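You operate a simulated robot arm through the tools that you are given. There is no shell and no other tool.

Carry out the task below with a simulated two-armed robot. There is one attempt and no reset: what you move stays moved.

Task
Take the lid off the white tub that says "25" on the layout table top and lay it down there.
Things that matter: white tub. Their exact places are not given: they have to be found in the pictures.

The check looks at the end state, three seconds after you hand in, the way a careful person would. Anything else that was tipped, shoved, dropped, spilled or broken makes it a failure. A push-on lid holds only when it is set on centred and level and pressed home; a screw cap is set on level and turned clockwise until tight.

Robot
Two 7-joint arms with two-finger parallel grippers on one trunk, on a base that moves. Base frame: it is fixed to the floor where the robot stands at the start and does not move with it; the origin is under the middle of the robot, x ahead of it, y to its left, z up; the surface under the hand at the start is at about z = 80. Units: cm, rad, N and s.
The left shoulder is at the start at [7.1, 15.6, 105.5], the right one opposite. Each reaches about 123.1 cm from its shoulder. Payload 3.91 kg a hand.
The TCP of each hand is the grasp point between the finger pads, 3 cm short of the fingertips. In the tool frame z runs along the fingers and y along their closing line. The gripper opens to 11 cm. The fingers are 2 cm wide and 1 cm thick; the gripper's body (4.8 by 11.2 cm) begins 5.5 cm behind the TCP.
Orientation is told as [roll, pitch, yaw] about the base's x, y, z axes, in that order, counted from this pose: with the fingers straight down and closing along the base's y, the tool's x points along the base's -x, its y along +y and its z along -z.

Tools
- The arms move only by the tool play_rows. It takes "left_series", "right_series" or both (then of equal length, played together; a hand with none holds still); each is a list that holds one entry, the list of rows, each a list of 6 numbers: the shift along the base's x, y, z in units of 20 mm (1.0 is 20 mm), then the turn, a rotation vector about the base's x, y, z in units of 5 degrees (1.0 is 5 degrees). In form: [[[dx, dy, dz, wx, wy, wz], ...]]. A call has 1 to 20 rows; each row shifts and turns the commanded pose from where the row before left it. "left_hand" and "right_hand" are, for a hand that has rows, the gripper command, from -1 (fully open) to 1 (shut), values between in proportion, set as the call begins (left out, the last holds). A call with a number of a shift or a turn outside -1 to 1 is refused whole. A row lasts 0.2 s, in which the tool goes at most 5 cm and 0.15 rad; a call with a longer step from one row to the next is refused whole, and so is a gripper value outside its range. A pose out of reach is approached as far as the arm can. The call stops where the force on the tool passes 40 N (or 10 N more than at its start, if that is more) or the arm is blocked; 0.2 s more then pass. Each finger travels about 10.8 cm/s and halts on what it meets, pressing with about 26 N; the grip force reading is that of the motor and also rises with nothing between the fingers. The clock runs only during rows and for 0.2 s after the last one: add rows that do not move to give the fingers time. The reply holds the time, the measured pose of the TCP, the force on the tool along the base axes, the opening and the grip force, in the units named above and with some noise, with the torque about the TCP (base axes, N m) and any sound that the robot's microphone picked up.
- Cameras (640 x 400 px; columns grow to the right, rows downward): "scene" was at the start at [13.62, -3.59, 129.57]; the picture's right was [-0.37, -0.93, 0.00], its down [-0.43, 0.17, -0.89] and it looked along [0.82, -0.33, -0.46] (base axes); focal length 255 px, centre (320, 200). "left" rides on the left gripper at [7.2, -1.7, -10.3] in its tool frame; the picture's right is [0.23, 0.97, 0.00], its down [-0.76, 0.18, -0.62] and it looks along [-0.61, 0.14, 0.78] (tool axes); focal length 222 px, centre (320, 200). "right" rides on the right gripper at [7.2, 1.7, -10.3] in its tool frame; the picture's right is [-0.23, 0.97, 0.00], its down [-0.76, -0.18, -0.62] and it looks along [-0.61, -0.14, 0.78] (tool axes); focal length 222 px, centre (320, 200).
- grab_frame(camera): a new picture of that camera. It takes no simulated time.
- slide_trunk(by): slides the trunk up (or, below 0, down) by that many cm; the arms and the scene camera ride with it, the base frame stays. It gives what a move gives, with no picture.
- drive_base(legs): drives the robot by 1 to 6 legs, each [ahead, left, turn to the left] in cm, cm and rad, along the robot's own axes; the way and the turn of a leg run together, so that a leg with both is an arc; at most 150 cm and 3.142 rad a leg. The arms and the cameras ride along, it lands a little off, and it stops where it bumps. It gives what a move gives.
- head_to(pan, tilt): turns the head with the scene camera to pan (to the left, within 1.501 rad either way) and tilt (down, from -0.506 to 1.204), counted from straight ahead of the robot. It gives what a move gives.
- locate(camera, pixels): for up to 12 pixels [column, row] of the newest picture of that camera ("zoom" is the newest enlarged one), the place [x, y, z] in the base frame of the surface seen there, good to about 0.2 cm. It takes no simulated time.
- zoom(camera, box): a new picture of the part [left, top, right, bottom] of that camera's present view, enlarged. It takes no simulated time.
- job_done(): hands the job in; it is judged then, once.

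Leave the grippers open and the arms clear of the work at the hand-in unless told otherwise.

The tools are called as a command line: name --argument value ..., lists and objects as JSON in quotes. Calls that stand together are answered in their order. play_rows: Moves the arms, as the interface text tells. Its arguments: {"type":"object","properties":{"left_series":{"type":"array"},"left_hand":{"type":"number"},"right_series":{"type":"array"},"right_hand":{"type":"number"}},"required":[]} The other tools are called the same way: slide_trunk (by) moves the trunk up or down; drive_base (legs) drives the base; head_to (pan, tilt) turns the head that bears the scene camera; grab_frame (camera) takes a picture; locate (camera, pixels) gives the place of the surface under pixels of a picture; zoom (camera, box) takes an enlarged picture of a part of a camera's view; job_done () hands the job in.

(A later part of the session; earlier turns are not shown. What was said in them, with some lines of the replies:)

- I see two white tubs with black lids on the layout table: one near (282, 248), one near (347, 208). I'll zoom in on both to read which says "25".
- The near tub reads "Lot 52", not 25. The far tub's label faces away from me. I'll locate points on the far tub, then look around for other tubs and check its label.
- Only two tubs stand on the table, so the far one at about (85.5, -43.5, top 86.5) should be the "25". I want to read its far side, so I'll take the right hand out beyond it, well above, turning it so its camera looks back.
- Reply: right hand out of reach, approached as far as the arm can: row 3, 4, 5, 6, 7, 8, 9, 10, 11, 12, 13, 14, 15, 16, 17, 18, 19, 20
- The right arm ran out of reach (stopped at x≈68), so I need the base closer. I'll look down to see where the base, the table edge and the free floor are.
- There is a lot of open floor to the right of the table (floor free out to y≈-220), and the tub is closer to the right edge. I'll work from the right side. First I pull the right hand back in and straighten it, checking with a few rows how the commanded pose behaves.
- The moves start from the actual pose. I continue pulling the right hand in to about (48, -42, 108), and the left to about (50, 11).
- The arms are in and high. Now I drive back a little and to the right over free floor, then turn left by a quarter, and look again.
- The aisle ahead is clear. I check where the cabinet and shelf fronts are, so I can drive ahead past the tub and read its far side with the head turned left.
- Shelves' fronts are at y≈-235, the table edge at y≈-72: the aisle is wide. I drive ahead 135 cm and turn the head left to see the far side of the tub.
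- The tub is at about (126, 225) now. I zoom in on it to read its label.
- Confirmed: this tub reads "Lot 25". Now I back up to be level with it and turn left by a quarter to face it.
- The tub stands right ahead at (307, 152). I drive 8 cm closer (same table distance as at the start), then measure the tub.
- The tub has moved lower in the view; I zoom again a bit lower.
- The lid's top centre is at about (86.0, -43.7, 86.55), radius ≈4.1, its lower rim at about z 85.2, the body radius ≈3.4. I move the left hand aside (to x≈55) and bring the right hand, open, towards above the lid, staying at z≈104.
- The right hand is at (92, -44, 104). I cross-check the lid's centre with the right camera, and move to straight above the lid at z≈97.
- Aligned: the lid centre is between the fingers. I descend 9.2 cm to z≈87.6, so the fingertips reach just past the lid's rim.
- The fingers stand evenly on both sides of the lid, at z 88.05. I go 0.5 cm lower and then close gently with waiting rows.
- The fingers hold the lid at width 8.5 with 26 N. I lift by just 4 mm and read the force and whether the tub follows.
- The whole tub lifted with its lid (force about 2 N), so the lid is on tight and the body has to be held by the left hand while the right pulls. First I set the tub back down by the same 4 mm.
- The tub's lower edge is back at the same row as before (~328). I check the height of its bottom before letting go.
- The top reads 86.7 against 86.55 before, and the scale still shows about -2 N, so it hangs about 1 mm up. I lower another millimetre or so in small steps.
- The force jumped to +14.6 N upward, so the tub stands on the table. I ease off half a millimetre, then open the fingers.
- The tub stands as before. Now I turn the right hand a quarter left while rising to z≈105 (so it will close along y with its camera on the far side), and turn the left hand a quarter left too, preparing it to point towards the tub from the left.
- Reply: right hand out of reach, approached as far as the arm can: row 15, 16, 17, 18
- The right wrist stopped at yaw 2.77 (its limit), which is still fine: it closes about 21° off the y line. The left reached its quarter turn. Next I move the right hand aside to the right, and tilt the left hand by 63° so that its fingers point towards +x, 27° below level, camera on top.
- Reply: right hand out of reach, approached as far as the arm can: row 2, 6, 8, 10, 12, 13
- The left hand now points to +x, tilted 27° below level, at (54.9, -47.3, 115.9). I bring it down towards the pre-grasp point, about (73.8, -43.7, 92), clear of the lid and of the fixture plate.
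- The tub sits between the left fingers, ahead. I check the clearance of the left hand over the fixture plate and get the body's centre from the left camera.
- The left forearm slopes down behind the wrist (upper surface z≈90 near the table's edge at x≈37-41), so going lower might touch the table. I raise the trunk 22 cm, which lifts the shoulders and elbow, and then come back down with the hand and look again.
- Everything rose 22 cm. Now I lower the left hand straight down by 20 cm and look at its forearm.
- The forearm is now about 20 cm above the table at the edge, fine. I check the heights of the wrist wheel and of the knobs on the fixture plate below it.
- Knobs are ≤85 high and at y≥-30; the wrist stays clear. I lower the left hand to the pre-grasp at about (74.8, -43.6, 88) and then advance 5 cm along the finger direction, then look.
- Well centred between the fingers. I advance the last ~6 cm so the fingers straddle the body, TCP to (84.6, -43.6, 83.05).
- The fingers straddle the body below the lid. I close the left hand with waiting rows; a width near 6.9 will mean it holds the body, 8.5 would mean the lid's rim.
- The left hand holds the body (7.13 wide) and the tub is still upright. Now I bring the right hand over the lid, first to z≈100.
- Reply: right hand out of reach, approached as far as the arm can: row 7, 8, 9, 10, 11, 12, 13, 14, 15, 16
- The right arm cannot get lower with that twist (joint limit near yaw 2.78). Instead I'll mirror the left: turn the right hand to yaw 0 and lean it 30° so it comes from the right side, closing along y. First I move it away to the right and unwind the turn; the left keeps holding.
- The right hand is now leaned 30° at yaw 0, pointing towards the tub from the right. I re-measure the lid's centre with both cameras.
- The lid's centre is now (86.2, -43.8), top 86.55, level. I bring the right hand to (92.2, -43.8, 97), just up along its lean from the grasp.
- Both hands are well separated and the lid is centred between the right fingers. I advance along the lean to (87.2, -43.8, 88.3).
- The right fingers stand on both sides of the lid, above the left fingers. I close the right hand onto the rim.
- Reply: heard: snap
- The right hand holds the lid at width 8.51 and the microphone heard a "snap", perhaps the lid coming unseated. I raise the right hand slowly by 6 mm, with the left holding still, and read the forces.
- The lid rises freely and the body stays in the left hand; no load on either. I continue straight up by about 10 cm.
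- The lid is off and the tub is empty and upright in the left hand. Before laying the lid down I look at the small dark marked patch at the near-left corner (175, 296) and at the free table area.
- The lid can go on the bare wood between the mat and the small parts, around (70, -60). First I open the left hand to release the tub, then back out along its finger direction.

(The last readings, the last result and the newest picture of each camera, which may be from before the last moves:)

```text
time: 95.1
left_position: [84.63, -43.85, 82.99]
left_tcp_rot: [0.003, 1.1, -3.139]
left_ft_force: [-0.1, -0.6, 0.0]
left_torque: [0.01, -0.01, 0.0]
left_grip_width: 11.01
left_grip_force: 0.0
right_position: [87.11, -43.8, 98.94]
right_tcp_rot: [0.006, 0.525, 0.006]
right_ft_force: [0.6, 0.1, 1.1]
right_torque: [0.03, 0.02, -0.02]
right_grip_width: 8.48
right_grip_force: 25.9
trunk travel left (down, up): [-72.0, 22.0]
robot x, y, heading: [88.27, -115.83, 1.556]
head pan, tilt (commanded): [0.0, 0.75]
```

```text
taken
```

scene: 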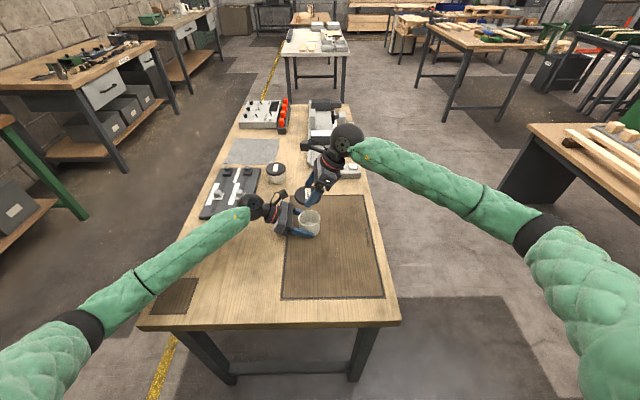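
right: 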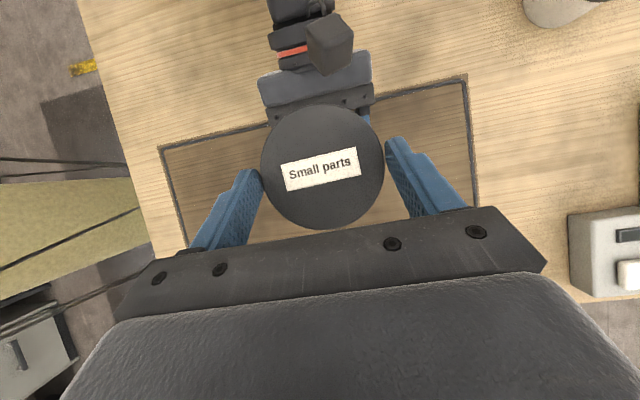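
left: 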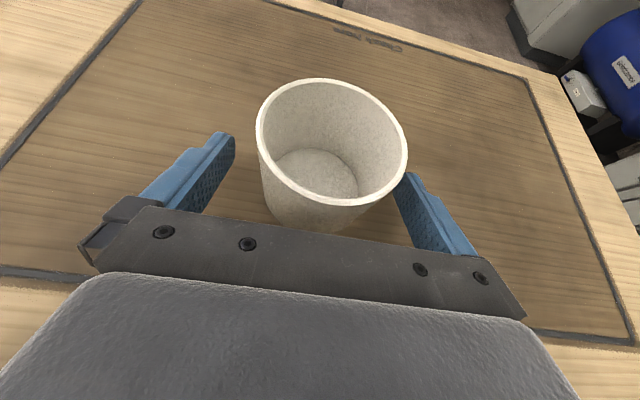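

The tub stands free. I back the left hand out 13 cm along its fingers, then up and away to the left.

play_rows --left_series '[[[-0.4455, 0, 0.227, 0, 0, 0], [-0.4455, 0, 0.227, 0, 0, 0], [-0.4455, 0, 0.227, 0, 0, 0], [-0.4455, 0, 0.227, 0, 0, 0], [-0.4455, 0, 0.227, 0, 0, 0], [-0.4455, 0, 0.227, 0, 0, 0], [-0.4455, 0, 0.227, 0, 0, 0], [-0.4455, 0, 0.227, 0, 0, 0], [-0.4455, 0, 0.227, 0, 0, 0], [-0.4455, 0, 0.227, 0, 0, 0], [-0.4455, 0, 0.227, 0, 0, 0], [-0.4455, 0, 0.227, 0, 0, 0], [-0.4, 0, 0.9, 0, 0, 0], [-0.4, 0, 0.9, 0, 0, 0], [-0.4, 0, 0.9, 0, 0, 0], [-0.4, 0, 0.9, 0, 0, 0], [-0.4, 0, 0.9, 0, 0, 0], [-0.4, 0, 0.9, 0, 0, 0], [-0.4, 0, 0.9, 0, 0, 0], [-0.4, 0, 0.9, 0, 0, 0]]]'

play_rows --left_series '[[[-0.4, 0, 0.7, 0, 1, 0], [-0.4, 0, 0.7, 0, 1, 0], [-0.4, 0, 0.7, 0, 1, 0], [-0.4, 0, 0.7, 0, 1, 0], [-0.4, 0, 0.7, 0, 1, 0], [-0.4, 0, 0.7, 0, 1, 0], [0, 0, 0, 0, 1, 0], [0, 0, 0, 0, 1, 0], [0, 0, 0, 0, 1, 0], [0, 0, 0, 0, 1, 0], [0, 0, 0, 0, 1, 0], [0, 0, 0, 0, 1, 0], [0, 0, 0, 0, 0, 0]]]'

grab_frame --camera "scene"

```text
time: 99.3
left_position: [67.4, -43.58, 102.62]
left_tcp_rot: [0.005, 1.099, -3.138]
left_ft_force: [0.4, 0.9, 0.4]
left_torque: [0.0, 0.01, 0.01]
left_grip_width: 11.03
left_grip_force: 0.1
right_position: [87.17, -43.96, 98.97]
right_tcp_rot: [0.005, 0.526, 0.006]
right_ft_force: [0.0, 0.4, -0.5]
right_torque: [-0.03, -0.03, -0.01]
right_grip_width: 8.5
right_grip_force: 26.4
trunk travel left (down, up): [-72.0, 22.0]
robot x, y, heading: [88.1, -116.37, 1.543]
head pan, tilt (commanded): [0.0, 0.75]
```

```text
time: 102.1
left_position: [62.48, -43.59, 111.26]
left_tcp_rot: [0.0, 0.053, -3.14]
left_ft_force: [-0.1, -0.1, 0.3]
left_torque: [-0.01, 0.0, 0.0]
left_grip_width: 11.01
left_grip_force: 0.0
right_position: [86.92, -43.9, 98.91]
right_tcp_rot: [0.006, 0.524, 0.009]
right_ft_force: [0.0, 0.2, 0.2]
right_torque: [-0.01, 0.03, -0.03]
right_grip_width: 8.49
right_grip_force: 25.9
trunk travel left (down, up): [-72.0, 22.0]
robot x, y, heading: [88.1, -115.98, 1.551]
head pan, tilt (commanded): [0.0, 0.75]
```

```text
taken
```

scene: 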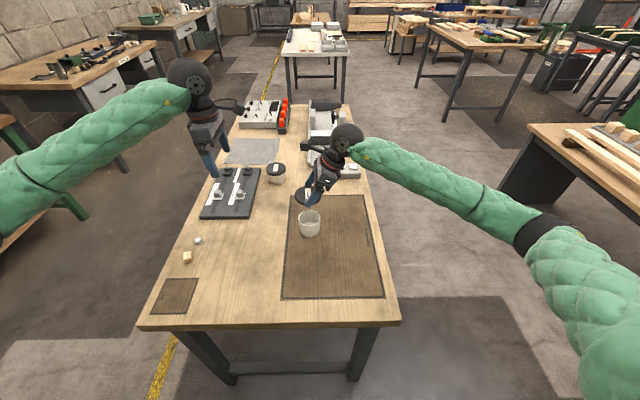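

The left hand is clear. I move it further up and left, and carry the lid with the right hand over to above (72, -60) at the same height.

play_rows --left_series '[[[-0.9, -0.8, 0.5, 0, 0, 0], [-0.9, -0.8, 0.5, 0, 0, 0], [-0.9, -0.8, 0.5, 0, 0, 0], [-0.9, -0.8, 0.5, 0, 0, 0], [-0.9, -0.8, 0.5, 0, 0, 0], [-0.9, -0.8, 0.5, 0, 0, 0], [-0.9, -0.8, 0.5, 0, 0, 0], [-0.9, -0.8, 0.5, 0, 0, 0], [-0.9, -0.8, 0.5, 0, 0, 0], [0, 0, 0, 0, 0, 0]]]'

play_rows --right_series '[[[-0.4, -0.5, 0, 0, 0, 0], [-0.7, -0.8, 0, 0, 0, 0], [-0.8, -0.9, 0, 0, 0, 0], [-0.8, -0.9, 0, 0, 0, 0], [-0.8, -0.9, 0, 0, 0, 0], [-0.8, -0.9, 0, 0, 0, 0], [-0.8, -0.9, 0, 0, 0, 0], [-0.8, -0.9, 0, 0, 0, 0], [-0.7, -0.8, 0, 0, 0, 0], [-0.4, -0.5, 0, 0, 0, 0], [0, 0, 0, 0, 0, 0]]]'

zoom --camera "scene" --box '[140, 160, 380, 310]'

grab_frame --camera "right"

```text
time: 104.3
left_position: [46.34, -57.99, 120.01]
left_tcp_rot: [0.001, 0.052, -3.139]
left_ft_force: [-0.4, 0.3, 0.4]
left_torque: [0.01, -0.01, -0.03]
left_grip_width: 11.0
left_grip_force: 0.0
right_position: [87.21, -43.76, 98.76]
right_tcp_rot: [0.006, 0.526, 0.003]
right_ft_force: [0.7, -0.3, -0.7]
right_torque: [-0.04, 0.0, -0.03]
right_grip_width: 8.47
right_grip_force: 26.3
trunk travel left (down, up): [-72.0, 22.0]
robot x, y, heading: [88.17, -116.06, 1.549]
head pan, tilt (commanded): [0.0, 0.75]
```

```text
time: 106.7
left_position: [46.27, -58.01, 120.04]
left_tcp_rot: [0.001, 0.051, -3.139]
left_ft_force: [-0.1, 0.7, -0.6]
left_torque: [0.01, 0.01, -0.01]
left_grip_width: 11.0
left_grip_force: 0.1
right_position: [72.97, -59.88, 99.12]
right_tcp_rot: [0.004, 0.525, 0.005]
right_ft_force: [0.2, -0.2, -0.2]
right_torque: [-0.01, -0.01, 0.02]
right_grip_width: 8.5
right_grip_force: 26.3
trunk travel left (down, up): [-72.0, 22.0]
robot x, y, heading: [87.78, -115.83, 1.554]
head pan, tilt (commanded): [0.0, 0.75]
```

```text
2.67 times, centred on (260, 235) of scene
```

zoom: 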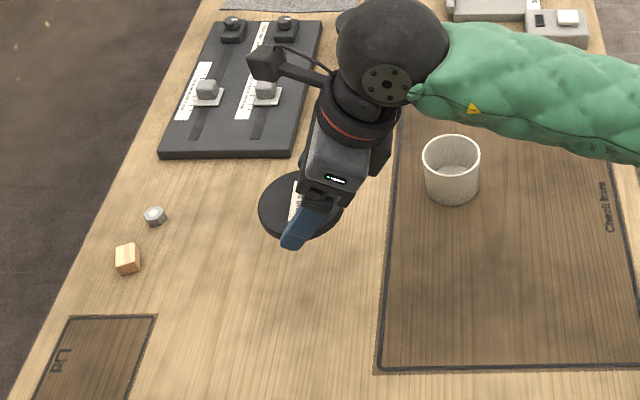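

```text
taken
```

right: 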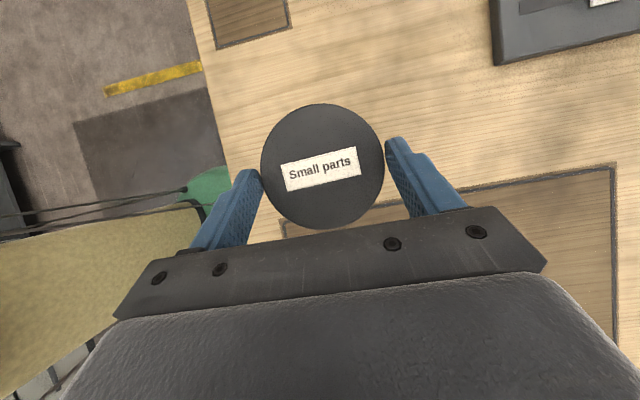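

The small patch at the table corner is labelled "Lid", so that is the proper place on this table top for the lid. I measure the patch and check the space to the left so the left arm can get out of the way.

zoom --camera "scene" --box '[140, 255, 220, 325]'

grab_frame --camera "scene"

locate --camera "scene" --pixels '[[165, 279], [198, 279], [191, 313], [152, 313], [176, 296], [187, 257], [198, 241], [80, 215], [20, 120], [20, 250], [100, 150], [140, 325]]'

```text
5.71 times, centred on (180, 290) of scene
```

zoom: 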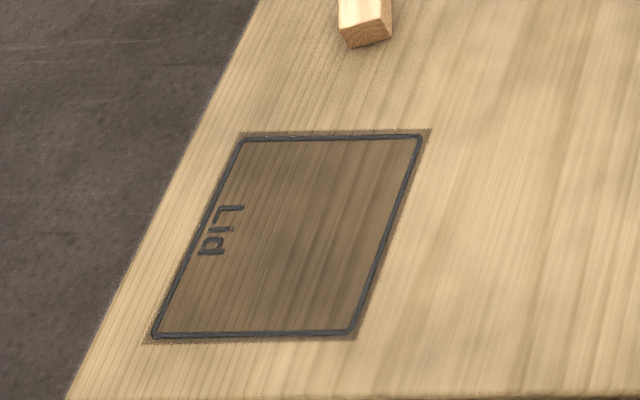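

```text
taken
```

scene: 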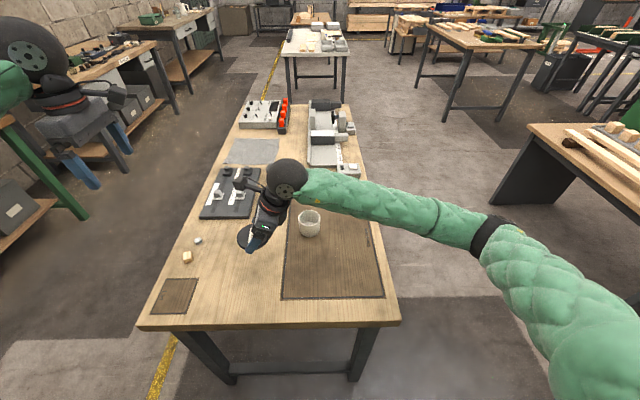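

```text
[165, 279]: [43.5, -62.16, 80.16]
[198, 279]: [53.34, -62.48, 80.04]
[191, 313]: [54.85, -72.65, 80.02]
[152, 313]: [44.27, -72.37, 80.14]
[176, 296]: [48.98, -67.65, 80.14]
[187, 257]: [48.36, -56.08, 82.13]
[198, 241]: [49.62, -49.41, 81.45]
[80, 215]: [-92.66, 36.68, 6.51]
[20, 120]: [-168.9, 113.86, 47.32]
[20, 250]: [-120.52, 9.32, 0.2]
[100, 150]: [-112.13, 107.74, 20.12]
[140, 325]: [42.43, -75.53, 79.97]
```

The "Lid" patch spans x≈43.5–54.3, y≈-62.2 to -72.6 (centre about (49, -67.4)), 10.5 cm across, enough for the 8.5 cm lid. I move the left hand farther out to the left and up, then carry the lid over the patch.

locate --camera "zoom" --pixels '[[243, 139], [421, 139], [351, 332], [156, 333], [290, 235], [365, 40]]'

play_rows --left_series '[[[-1, -0.25, 0.4, 0, 0, 0], [-1, -0.25, 0.4, 0, 0, 0], [-1, -0.25, 0.4, 0, 0, 0], [-1, -0.25, 0.4, 0, 0, 0], [-1, -0.25, 0.4, 0, 0, 0], [-1, -0.25, 0.4, 0, 0, 0], [-1, -0.25, 0.4, 0, 0, 0], [-1, -0.25, 0.4, 0, 0, 0], [-1, -0.25, 0.4, 0, 0, 0], [-1, -0.25, 0.4, 0, 0, 0], [0, 0, 0, 0, 0, 0]]]'

play_rows --right_series '[[[-0.4, -0.15, 0, 0, 0, 0], [-0.8, -0.25, -0.1, 0, 0, 0], [-0.85, -0.28, -0.1, 0, 0, 0], [-0.85, -0.28, -0.1, 0, 0, 0], [-0.85, -0.28, -0.1, 0, 0, 0], [-0.85, -0.28, -0.1, 0, 0, 0], [-0.85, -0.28, -0.1, 0, 0, 0], [-0.85, -0.28, -0.1, 0, 0, 0], [-0.85, -0.28, -0.1, 0, 0, 0], [-0.85, -0.28, -0.1, 0, 0, 0], [-0.85, -0.28, -0.1, 0, 0, 0], [-0.85, -0.28, -0.1, 0, 0, 0], [-0.85, -0.28, -0.1, 0, 0, 0], [-0.6, -0.2, -0.1, 0, 0, 0], [-0.3, -0.08, 0, 0, 0, 0], [0, 0, 0, 0, 0, 0]]]'

grab_frame --camera "scene"

grab_frame --camera "right"

```text
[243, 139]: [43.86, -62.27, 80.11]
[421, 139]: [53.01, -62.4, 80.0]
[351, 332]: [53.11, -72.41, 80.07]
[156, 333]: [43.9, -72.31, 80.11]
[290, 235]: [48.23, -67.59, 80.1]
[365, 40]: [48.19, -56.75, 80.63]
```

```text
time: 109.1
left_position: [26.45, -62.85, 128.24]
left_tcp_rot: [0.0, 0.052, -3.14]
left_ft_force: [0.0, 0.9, 0.0]
left_torque: [0.04, -0.02, 0.03]
left_grip_width: 11.0
left_grip_force: 0.1
right_position: [72.82, -59.7, 98.99]
right_tcp_rot: [0.005, 0.523, 0.006]
right_ft_force: [0.9, -1.4, 0.3]
right_torque: [0.04, -0.01, -0.01]
right_grip_width: 8.48
right_grip_force: 25.4
trunk travel left (down, up): [-72.0, 22.0]
robot x, y, heading: [88.19, -115.56, 1.547]
head pan, tilt (commanded): [0.0, 0.75]
```

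```text
time: 112.5
left_position: [26.47, -62.97, 128.29]
left_tcp_rot: [0.0, 0.053, -3.14]
left_ft_force: [0.4, -0.3, -0.8]
left_torque: [0.01, -0.03, -0.01]
left_grip_width: 10.98
left_grip_force: 0.0
right_position: [50.25, -67.42, 96.17]
right_tcp_rot: [0.004, 0.525, 0.007]
right_ft_force: [-0.1, -0.2, -1.0]
right_torque: [0.03, 0.03, 0.03]
right_grip_width: 8.49
right_grip_force: 26.5
trunk travel left (down, up): [-72.0, 22.0]
robot x, y, heading: [88.16, -115.87, 1.551]
head pan, tilt (commanded): [0.0, 0.75]
```

```text
taken
```

scene: 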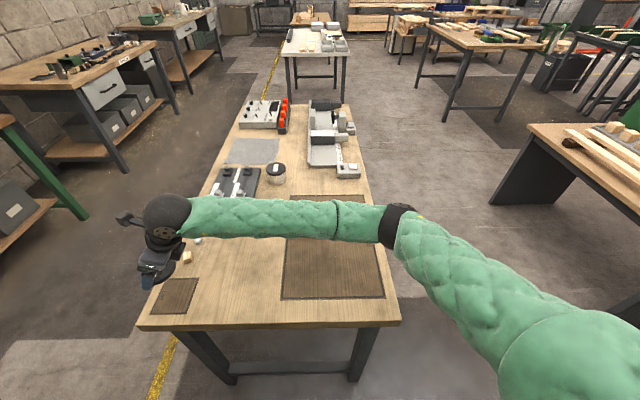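

```text
taken
```

right: 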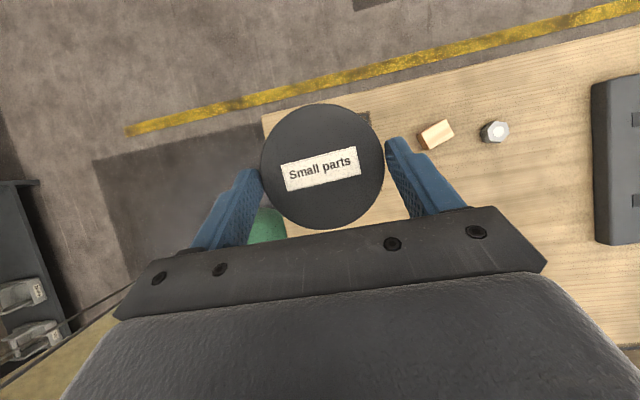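

The lid is over the patch. I check the lid's centre and the right forearm's height over the table before lowering.

zoom --camera "scene" --box '[110, 190, 230, 325]'

locate --camera "scene" --pixels '[[230, 218], [230, 236], [280, 220], [280, 237], [320, 222], [320, 238], [370, 222], [370, 240], [400, 225], [420, 260]]'

locate --camera "right" --pixels '[[322, 167], [262, 168], [384, 166], [322, 105], [322, 228], [436, 134], [447, 145]]'

```text
2.96 times, centred on (170, 258) of scene
```

zoom: 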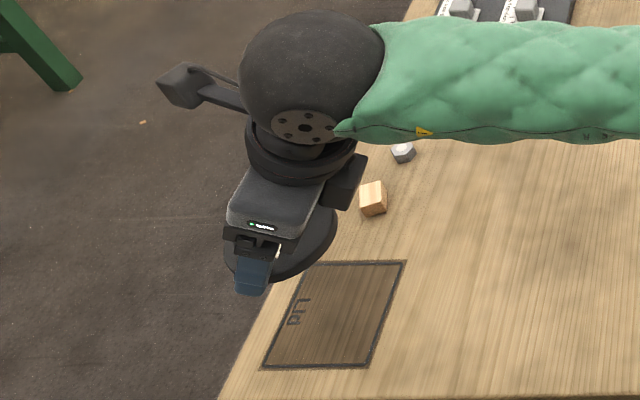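

```text
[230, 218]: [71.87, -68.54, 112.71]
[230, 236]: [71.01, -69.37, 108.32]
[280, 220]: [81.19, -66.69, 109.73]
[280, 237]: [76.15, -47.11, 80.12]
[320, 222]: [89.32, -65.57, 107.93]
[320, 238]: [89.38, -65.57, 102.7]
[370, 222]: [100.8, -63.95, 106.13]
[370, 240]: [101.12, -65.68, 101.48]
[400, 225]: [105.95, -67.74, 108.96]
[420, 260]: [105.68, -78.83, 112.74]
```

```text
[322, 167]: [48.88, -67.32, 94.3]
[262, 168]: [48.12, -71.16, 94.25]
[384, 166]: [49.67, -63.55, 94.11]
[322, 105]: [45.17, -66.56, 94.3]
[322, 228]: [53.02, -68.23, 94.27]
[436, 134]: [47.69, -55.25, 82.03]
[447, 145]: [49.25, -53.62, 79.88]
```

The lid's centre is at (49.0, -67.35), lid top 94.3. The forearm's lowest part is about z 97–99 near x≈100. I lower 6 cm first, shifting 0.5 cm left, and watch the forearm.

play_rows --right_series '[[[-0.05, 0, -0.5, 0, 0, 0], [-0.05, 0, -0.5, 0, 0, 0], [-0.05, 0, -0.5, 0, 0, 0], [-0.05, 0, -0.5, 0, 0, 0], [-0.05, 0, -0.5, 0, 0, 0], [0, 0, -0.5, 0, 0, 0], [0, 0, 0, 0, 0, 0]]]'

grab_frame --camera "scene"

locate --camera "scene" --pixels '[[230, 230], [230, 250], [280, 230], [280, 245], [320, 230], [320, 245], [370, 230], [370, 245], [400, 230], [420, 270]]'

```text
time: 114.1
left_position: [26.29, -62.86, 128.26]
left_tcp_rot: [0.0, 0.051, -3.139]
left_ft_force: [0.0, -0.6, -0.1]
left_torque: [0.01, 0.0, 0.02]
left_grip_width: 11.0
left_grip_force: 0.1
right_position: [49.55, -67.57, 90.29]
right_tcp_rot: [0.005, 0.523, 0.006]
right_ft_force: [-0.2, -0.9, -0.4]
right_torque: [0.01, 0.0, -0.02]
right_grip_width: 8.5
right_grip_force: 26.2
trunk travel left (down, up): [-72.0, 22.0]
robot x, y, heading: [88.38, -115.64, 1.55]
head pan, tilt (commanded): [0.0, 0.75]
```

```text
taken
```

scene: 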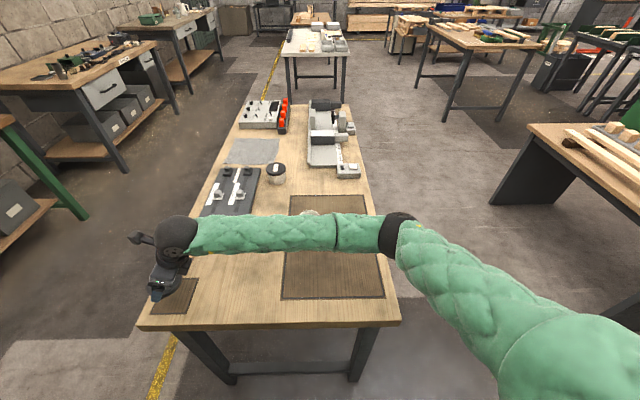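

```text
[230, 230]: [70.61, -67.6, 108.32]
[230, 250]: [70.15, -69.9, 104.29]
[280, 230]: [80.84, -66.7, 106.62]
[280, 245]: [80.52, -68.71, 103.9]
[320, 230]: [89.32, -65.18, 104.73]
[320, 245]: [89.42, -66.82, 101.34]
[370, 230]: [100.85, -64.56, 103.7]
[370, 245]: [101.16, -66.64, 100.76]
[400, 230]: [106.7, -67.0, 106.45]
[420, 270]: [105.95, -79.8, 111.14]
```

The elbow only sank about 2 cm; there is ample room. I lower another 6.2 cm to z≈84.1, just above touchdown, and look.

play_rows --right_series '[[[0, 0, -0.5, 0, 0, 0], [0, 0, -0.5, 0, 0, 0], [0, 0, -0.5, 0, 0, 0], [0, 0, -0.5, 0, 0, 0], [0, 0, -0.5, 0, 0, 0], [0, 0, -0.4, 0, 0, 0], [0, 0, -0.2, 0, 0, 0], [0, 0, 0, 0, 0, 0]]]'

zoom --camera "scene" --box '[120, 230, 220, 325]'

grab_frame --camera "right"

```text
time: 115.9
left_position: [26.41, -62.88, 128.2]
left_tcp_rot: [0.0, 0.053, -3.14]
left_ft_force: [0.7, 0.5, 0.0]
left_torque: [-0.03, 0.04, 0.01]
left_grip_width: 11.02
left_grip_force: 0.0
right_position: [49.76, -67.4, 84.12]
right_tcp_rot: [0.006, 0.523, 0.006]
right_ft_force: [-0.8, 1.0, -0.3]
right_torque: [0.02, -0.01, -0.02]
right_grip_width: 8.48
right_grip_force: 26.2
trunk travel left (down, up): [-72.0, 22.0]
robot x, y, heading: [88.02, -116.01, 1.546]
head pan, tilt (commanded): [0.0, 0.75]
```

```text
4.21 times, centred on (170, 278) of scene
```

zoom: 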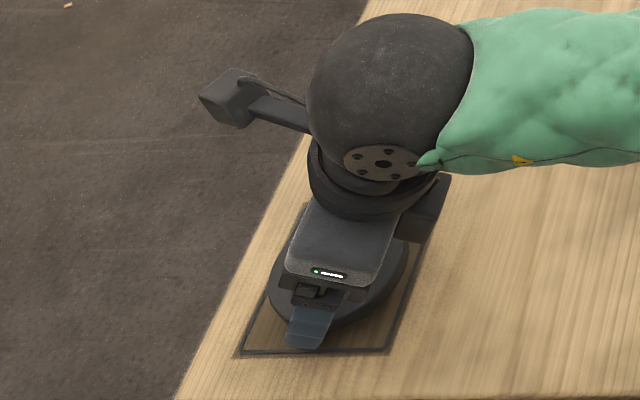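

```text
taken
```

right: 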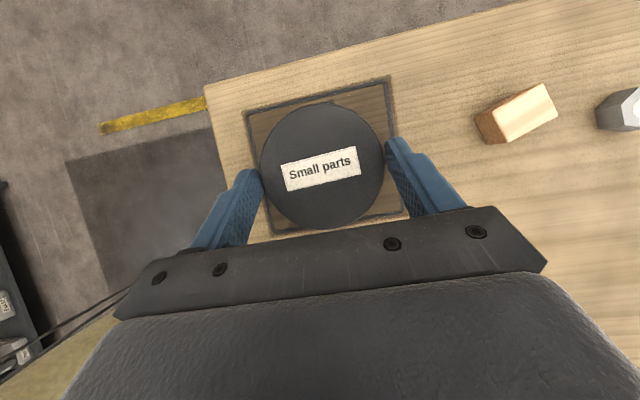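

The lid is right over the "Lid" patch. I measure its height and lower in millimetre steps until the force shows contact.

locate --camera "right" --pixels '[[322, 167], [322, 106], [322, 226], [266, 172], [380, 170], [247, 120], [388, 85], [275, 228], [405, 200]]'

play_rows --right_series '[[[0, 0, -0.15, 0, 0, 0], [0, 0, -0.15, 0, 0, 0], [0, 0, 0, 0, 0, 0], [0, 0, 0, 0, 0, 0]]]'

```text
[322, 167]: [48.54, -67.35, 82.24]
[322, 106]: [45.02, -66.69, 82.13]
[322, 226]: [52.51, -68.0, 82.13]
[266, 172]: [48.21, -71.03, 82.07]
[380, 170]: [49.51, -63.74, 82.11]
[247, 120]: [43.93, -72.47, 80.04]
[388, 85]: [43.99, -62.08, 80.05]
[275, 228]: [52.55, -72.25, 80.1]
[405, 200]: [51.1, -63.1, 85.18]
```

```text
time: 116.9
left_position: [26.44, -62.97, 128.25]
left_tcp_rot: [-0.002, 0.053, -3.14]
left_ft_force: [0.3, 1.1, 0.3]
left_torque: [0.01, -0.04, 0.0]
left_grip_width: 10.99
left_grip_force: 0.1
right_position: [49.79, -67.56, 83.51]
right_tcp_rot: [0.006, 0.523, 0.007]
right_ft_force: [-0.7, -0.8, -0.1]
right_torque: [-0.01, 0.0, 0.0]
right_grip_width: 8.46
right_grip_force: 26.0
trunk travel left (down, up): [-72.0, 22.0]
robot x, y, heading: [88.22, -116.01, 1.55]
head pan, tilt (commanded): [0.0, 0.75]
```

The lid top is now about 81.5. I lower two more millimetres, one step at a time.

play_rows --right_series '[[[0, 0, -0.05, 0, 0, 0], [0, 0, 0, 0, 0, 0], [0, 0, 0, 0, 0, 0]]]'

play_rows --right_series '[[[0, 0, -0.05, 0, 0, 0], [0, 0, 0, 0, 0, 0], [0, 0, 0, 0, 0, 0]]]'

```text
time: 117.7
left_position: [26.42, -62.89, 128.29]
left_tcp_rot: [-0.001, 0.053, -3.14]
left_ft_force: [-0.6, 0.2, -0.6]
left_torque: [-0.02, -0.02, -0.02]
left_grip_width: 11.01
left_grip_force: 0.0
right_position: [49.63, -67.47, 83.54]
right_tcp_rot: [0.005, 0.523, 0.006]
right_ft_force: [0.3, -0.8, 0.4]
right_torque: [-0.03, -0.02, -0.03]
right_grip_width: 8.47
right_grip_force: 25.8
trunk travel left (down, up): [-72.0, 22.0]
robot x, y, heading: [88.41, -115.65, 1.548]
head pan, tilt (commanded): [0.0, 0.75]
```

```text
time: 118.5
left_position: [26.48, -62.85, 128.28]
left_tcp_rot: [0.0, 0.052, -3.14]
left_ft_force: [-0.1, 0.6, 0.8]
left_torque: [-0.02, 0.01, -0.01]
left_grip_width: 10.99
left_grip_force: 0.1
right_position: [49.79, -67.3, 83.27]
right_tcp_rot: [0.005, 0.523, 0.007]
right_ft_force: [-0.6, -0.2, -0.5]
right_torque: [-0.01, 0.01, 0.06]
right_grip_width: 8.47
right_grip_force: 25.8
trunk travel left (down, up): [-72.0, 22.0]
robot x, y, heading: [87.99, -116.05, 1.548]
head pan, tilt (commanded): [0.0, 0.75]
```

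No contact yet. I check the lid's height and continue with 1 mm steps.

grab_frame --camera "right"

locate --camera "right" --pixels '[[322, 140], [322, 120], [322, 210], [290, 200], [350, 200], [280, 150], [365, 150]]'

play_rows --right_series '[[[0, 0, -0.05, 0, 0, 0], [0, 0, 0, 0, 0, 0], [0, 0, 0, 0, 0, 0]]]'

play_rows --right_series '[[[0, 0, -0.05, 0, 0, 0], [0, 0, 0, 0, 0, 0], [0, 0, 0, 0, 0, 0]]]'

```text
taken
```

right: 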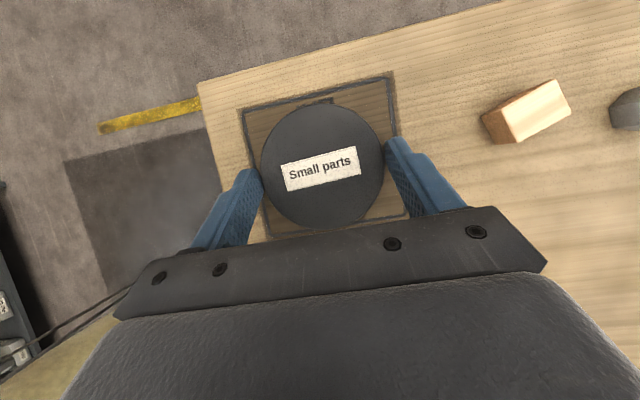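

```text
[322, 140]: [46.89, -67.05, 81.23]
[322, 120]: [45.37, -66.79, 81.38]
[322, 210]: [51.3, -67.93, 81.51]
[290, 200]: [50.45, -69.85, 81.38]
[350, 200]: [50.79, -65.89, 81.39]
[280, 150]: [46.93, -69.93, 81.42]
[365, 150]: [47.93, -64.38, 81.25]
```

```text
time: 119.3
left_position: [26.41, -62.91, 128.35]
left_tcp_rot: [0.0, 0.052, -3.139]
left_ft_force: [0.1, 0.0, -0.9]
left_torque: [0.0, 0.0, 0.0]
left_grip_width: 10.98
left_grip_force: 0.1
right_position: [49.74, -67.38, 83.24]
right_tcp_rot: [0.005, 0.523, 0.007]
right_ft_force: [-0.6, -0.1, -0.4]
right_torque: [-0.01, 0.06, 0.0]
right_grip_width: 8.48
right_grip_force: 26.1
trunk travel left (down, up): [-72.0, 22.0]
robot x, y, heading: [88.08, -115.84, 1.546]
head pan, tilt (commanded): [0.0, 0.75]
```

```text
time: 120.1
left_position: [26.34, -62.9, 128.17]
left_tcp_rot: [0.0, 0.052, -3.139]
left_ft_force: [0.4, -0.7, 0.3]
left_torque: [-0.01, 0.0, 0.0]
left_grip_width: 10.99
left_grip_force: 0.0
right_position: [49.82, -67.49, 83.05]
right_tcp_rot: [0.005, 0.526, 0.007]
right_ft_force: [0.6, -0.4, -0.5]
right_torque: [-0.02, -0.02, 0.01]
right_grip_width: 8.5
right_grip_force: 25.7
trunk travel left (down, up): [-72.0, 22.0]
robot x, y, heading: [88.1, -115.83, 1.549]
head pan, tilt (commanded): [0.0, 0.75]
```

Lid top ≈81.2 and still no contact force. I continue in 1 mm steps.

play_rows --right_series '[[[0, 0, -0.05, 0, 0, 0], [0, 0, 0, 0, 0, 0], [0, 0, 0, 0, 0, 0]]]'

zoom --camera "scene" --box '[140, 265, 200, 320]'

```text
time: 120.9
left_position: [26.37, -62.85, 128.3]
left_tcp_rot: [0.0, 0.053, -3.141]
left_ft_force: [0.4, 0.5, 0.1]
left_torque: [0.01, 0.0, 0.02]
left_grip_width: 11.0
left_grip_force: 0.0
right_position: [49.8, -67.52, 83.29]
right_tcp_rot: [0.007, 0.526, 0.007]
right_ft_force: [-1.0, 2.0, 6.4]
right_torque: [-0.25, 0.05, -0.05]
right_grip_width: 8.47
right_grip_force: 26.5
trunk travel left (down, up): [-72.0, 22.0]
robot x, y, heading: [88.48, -115.88, 1.551]
head pan, tilt (commanded): [0.0, 0.75]
```

```text
7.27 times, centred on (170, 292) of scene
```

zoom: 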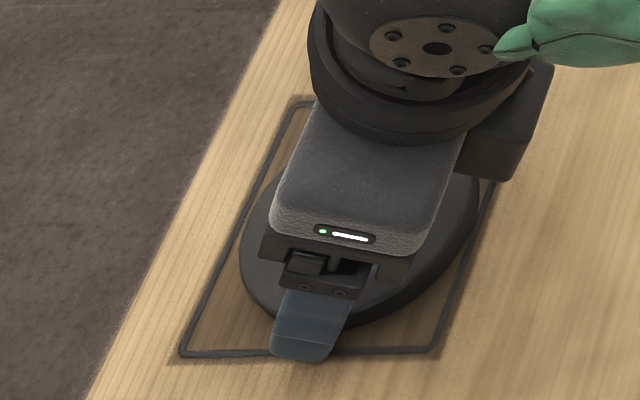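

Contact: +6.4 N upward, so the lid is on the table. I open the right hand.

play_rows --right_series '[[[0, 0, 0, 0, 0, 0], [0, 0, 0, 0, 0, 0], [0, 0, 0, 0, 0, 0], [0, 0, 0, 0, 0, 0]]]' --right_hand -1

grab_frame --camera "right"

zoom --camera "scene" --box '[140, 265, 200, 320]'

```text
time: 121.9
left_position: [26.32, -62.83, 128.26]
left_tcp_rot: [-0.001, 0.053, -3.14]
left_ft_force: [-0.4, -0.3, -0.1]
left_torque: [-0.01, -0.01, -0.01]
left_grip_width: 11.01
left_grip_force: 0.0
right_position: [49.86, -67.46, 83.12]
right_tcp_rot: [0.008, 0.526, 0.005]
right_ft_force: [3.9, 8.9, 13.7]
right_torque: [-0.43, -0.06, 0.11]
right_grip_width: 10.52
right_grip_force: 0.0
trunk travel left (down, up): [-72.0, 22.0]
robot x, y, heading: [88.14, -115.9, 1.547]
head pan, tilt (commanded): [0.0, 0.75]
```

```text
taken
```

right: 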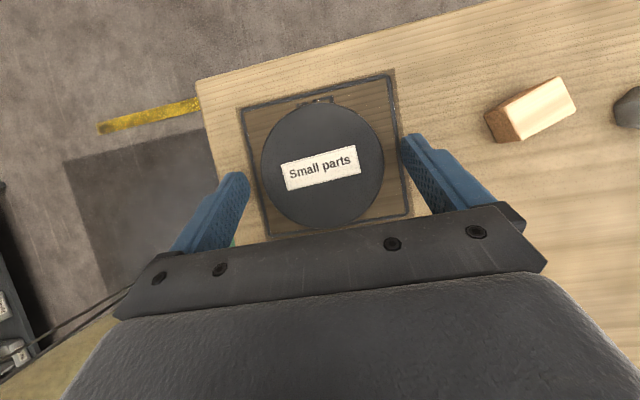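

```text
7.27 times, centred on (170, 292) of scene
```

zoom: 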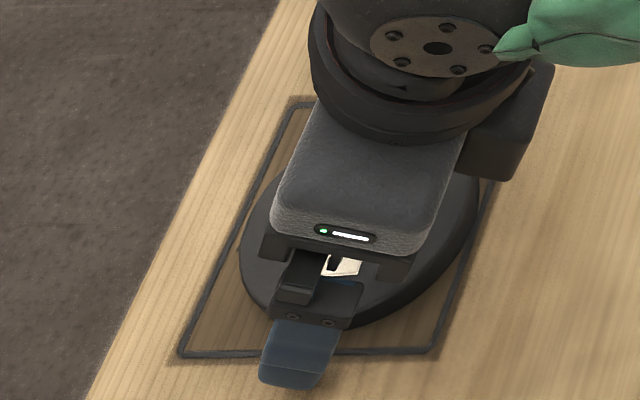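

The lid is released and lies on the patch. A fingertip rubs the table lightly (13 N), so I back off up along the hand's lean.

play_rows --right_series '[[[0.02, 0, 0.1, 0, 0, 0], [0.1, 0, 0.2, 0, 0, 0], [0.25, 0, 0.433, 0, 0, 0], [0.25, 0, 0.433, 0, 0, 0], [0.25, 0, 0.433, 0, 0, 0], [0.25, 0, 0.433, 0, 0, 0], [0.25, 0, 0.433, 0, 0, 0], [0.4, 0, 0.7, 0, 0, 0], [0.4, 0, 0.7, 0, 0, 0], [0.4, 0, 0.7, 0, 0, 0], [0.4, 0, 0.7, 0, 0, 0], [0.4, 0, 0.7, 0, 0, 0], [0, 0, 0, 0, 0, 0]]]'

grab_frame --camera "right"

grab_frame --camera "scene"

```text
time: 124.7
left_position: [26.48, -62.95, 128.27]
left_tcp_rot: [0.001, 0.052, -3.139]
left_ft_force: [0.3, 0.5, 0.8]
left_torque: [-0.01, -0.01, 0.02]
left_grip_width: 11.0
left_grip_force: 0.1
right_position: [56.48, -67.69, 94.99]
right_tcp_rot: [0.006, 0.523, 0.006]
right_ft_force: [0.2, 0.2, 0.3]
right_torque: [0.0, -0.01, 0.02]
right_grip_width: 11.0
right_grip_force: 0.2
trunk travel left (down, up): [-72.0, 22.0]
robot x, y, heading: [87.95, -115.7, 1.551]
head pan, tilt (commanded): [0.0, 0.75]
```

```text
taken
```

right: 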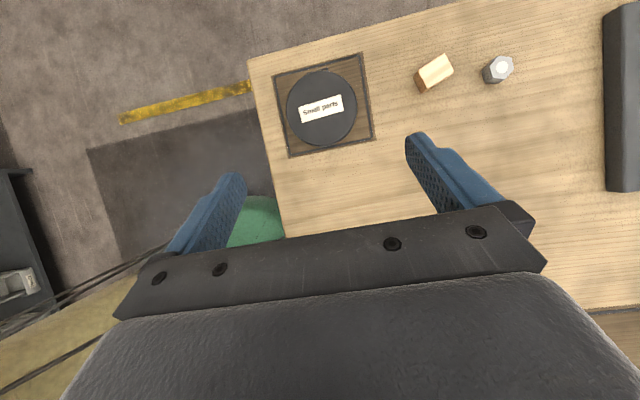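

```text
taken
```

scene: 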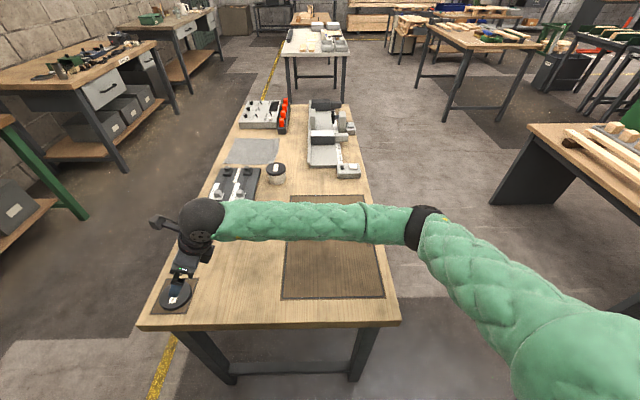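

The lid lies flat within the "Lid" patch. I raise the right arm and take it off to the right, clear of the table.

play_rows --right_series '[[[0, 0, 1, 0, 0, 0], [0, 0, 1, 0, 0, 0], [0, 0, 1, 0, 0, 0], [0, 0, 1, 0, 0, 0], [0, 0, 1, 0, 0, 0], [0, 0, 1, 0, 0, 0], [0, 0, 1, 0, 0, 0], [0, 0, 1, 0, 0, 0], [0, 0, 1, 0, 0, 0], [0, 0, 1, 0, 0, 0], [1, 0, 0.3, 0, 0, 0], [1, 0, 0.3, 0, 0, 0], [1, 0, 0.3, 0, 0, 0], [1, 0, 0.3, 0, 0, 0], [1, 0, 0.3, 0, 0, 0], [1, 0, 0.3, 0, 0, 0], [1, 0, 0.3, 0, 0, 0], [1, 0, 0.3, 0, 0, 0], [1, 0, 0.3, 0, 0, 0], [1, 0, 0.3, 0, 0, 0]]]'

play_rows --right_series '[[[1, 0, 0, 0, 0, 0], [1, 0, 0, 0, 0, 0], [1, 0, 0, 0, 0, 0], [1, 0, 0, 0, 0, 0], [1, 0, 0, 0, 0, 0], [1, 0, 0, 0, 0, 0], [1, 0, 0, 0, 0, 0], [1, 0, 0, 0, 0, 0], [1, 0, 0, 0, 0, 0], [1, 0, 0, 0, 0, 0], [1, 0, 0, 0, 0, 0], [1, 0, 0, 0, 0, 0], [1, 0, 0, 0, 0, 0], [1, 0, 0, 0, 0, 0], [1, 0, 0, 0, 0, 0], [0, 0, 0, 0, 0, 0]]]'

grab_frame --camera "scene"

```text
time: 128.9
left_position: [26.52, -62.97, 128.28]
left_tcp_rot: [0.0, 0.053, -3.141]
left_ft_force: [0.6, 0.5, 1.0]
left_torque: [-0.02, 0.0, -0.02]
left_grip_width: 11.03
left_grip_force: 0.1
right_position: [76.38, -67.43, 121.08]
right_tcp_rot: [0.006, 0.524, 0.007]
right_ft_force: [0.1, 0.4, 0.1]
right_torque: [0.04, 0.0, -0.01]
right_grip_width: 11.02
right_grip_force: 0.0
trunk travel left (down, up): [-72.0, 22.0]
robot x, y, heading: [87.78, -115.93, 1.547]
head pan, tilt (commanded): [0.0, 0.75]
```

```text
time: 132.3
left_position: [26.49, -62.88, 128.02]
left_tcp_rot: [-0.002, 0.052, -3.14]
left_ft_force: [0.3, -0.4, -0.3]
left_torque: [-0.03, 0.01, 0.01]
left_grip_width: 11.0
left_grip_force: 0.2
right_position: [106.41, -67.29, 120.91]
right_tcp_rot: [0.005, 0.523, 0.004]
right_ft_force: [0.5, -0.1, -0.2]
right_torque: [0.01, 0.01, 0.0]
right_grip_width: 11.01
right_grip_force: 0.1
trunk travel left (down, up): [-72.0, 22.0]
robot x, y, heading: [87.81, -116.11, 1.548]
head pan, tilt (commanded): [0.0, 0.75]
```

```text
taken
```

scene: 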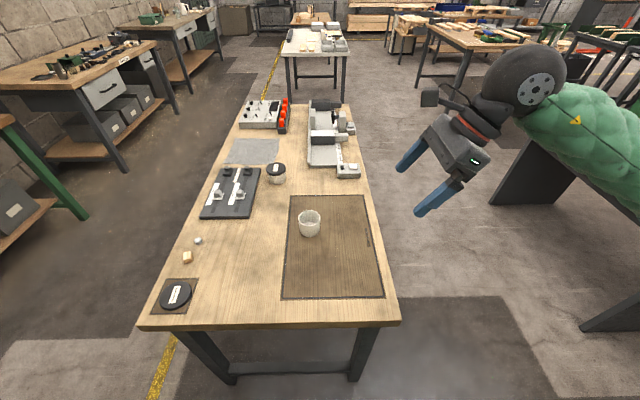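

Both arms are clear. I zoom in on the lid and the tub for a last check.

zoom --camera "scene" --box '[140, 230, 230, 325]'

locate --camera "zoom" --pixels '[[250, 275], [195, 290], [305, 275], [260, 235], [250, 320]]'

zoom --camera "scene" --box '[230, 150, 370, 255]'

```text
4.21 times, centred on (185, 278) of scene
```

zoom: 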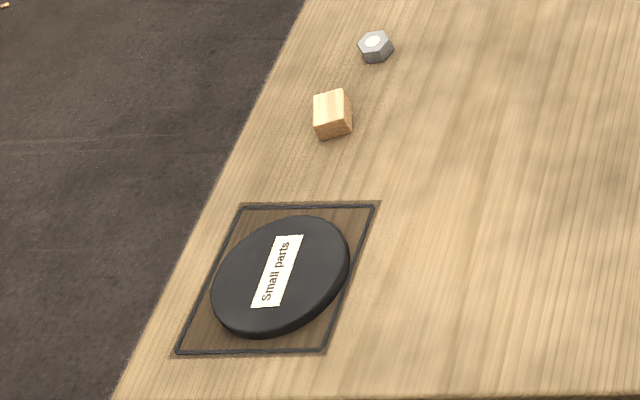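

```text
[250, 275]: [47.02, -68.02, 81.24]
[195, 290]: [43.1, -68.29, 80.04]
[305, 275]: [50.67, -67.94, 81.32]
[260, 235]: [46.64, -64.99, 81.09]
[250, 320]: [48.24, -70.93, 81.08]
```

```text
3.81 times, centred on (300, 202) of scene
```

zoom: 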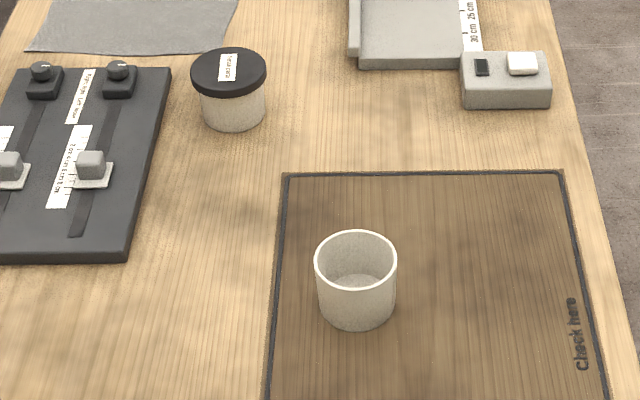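

The lid lies flat on the layout table (top z≈81.2), inside the "Lid" patch. The "25" tub is upright and open in its place, and the "52" tub, nut, block and fixtures are untouched. Both grippers are open and clear, so I hand in.

job_done

```text
The job is handed in.
```

The lid is off the white "25" tub and lies flat on the layout table, inside the patch marked "Lid". I've handed the job in.

- **Which tub:** two white tubs stand on the table. The near one reads "Lot 52", so I drove round to read the far side of the other, and it says "Lot 25".
- **Taking it off:** the lid was on tight. On a first try the whole tub came up a few millimetres with it, so I set it back down. I then held the body with the left hand and lifted the lid with the right. There was a "snap" sound as I gripped it, and then it came away freely.
- **How it looks now:** the "25" tub is upright, open and empty, where it stood. The last pictures show the "52" tub, the nut, the block and the fixtures undisturbed. Both grippers are open and the arms are clear of the work.
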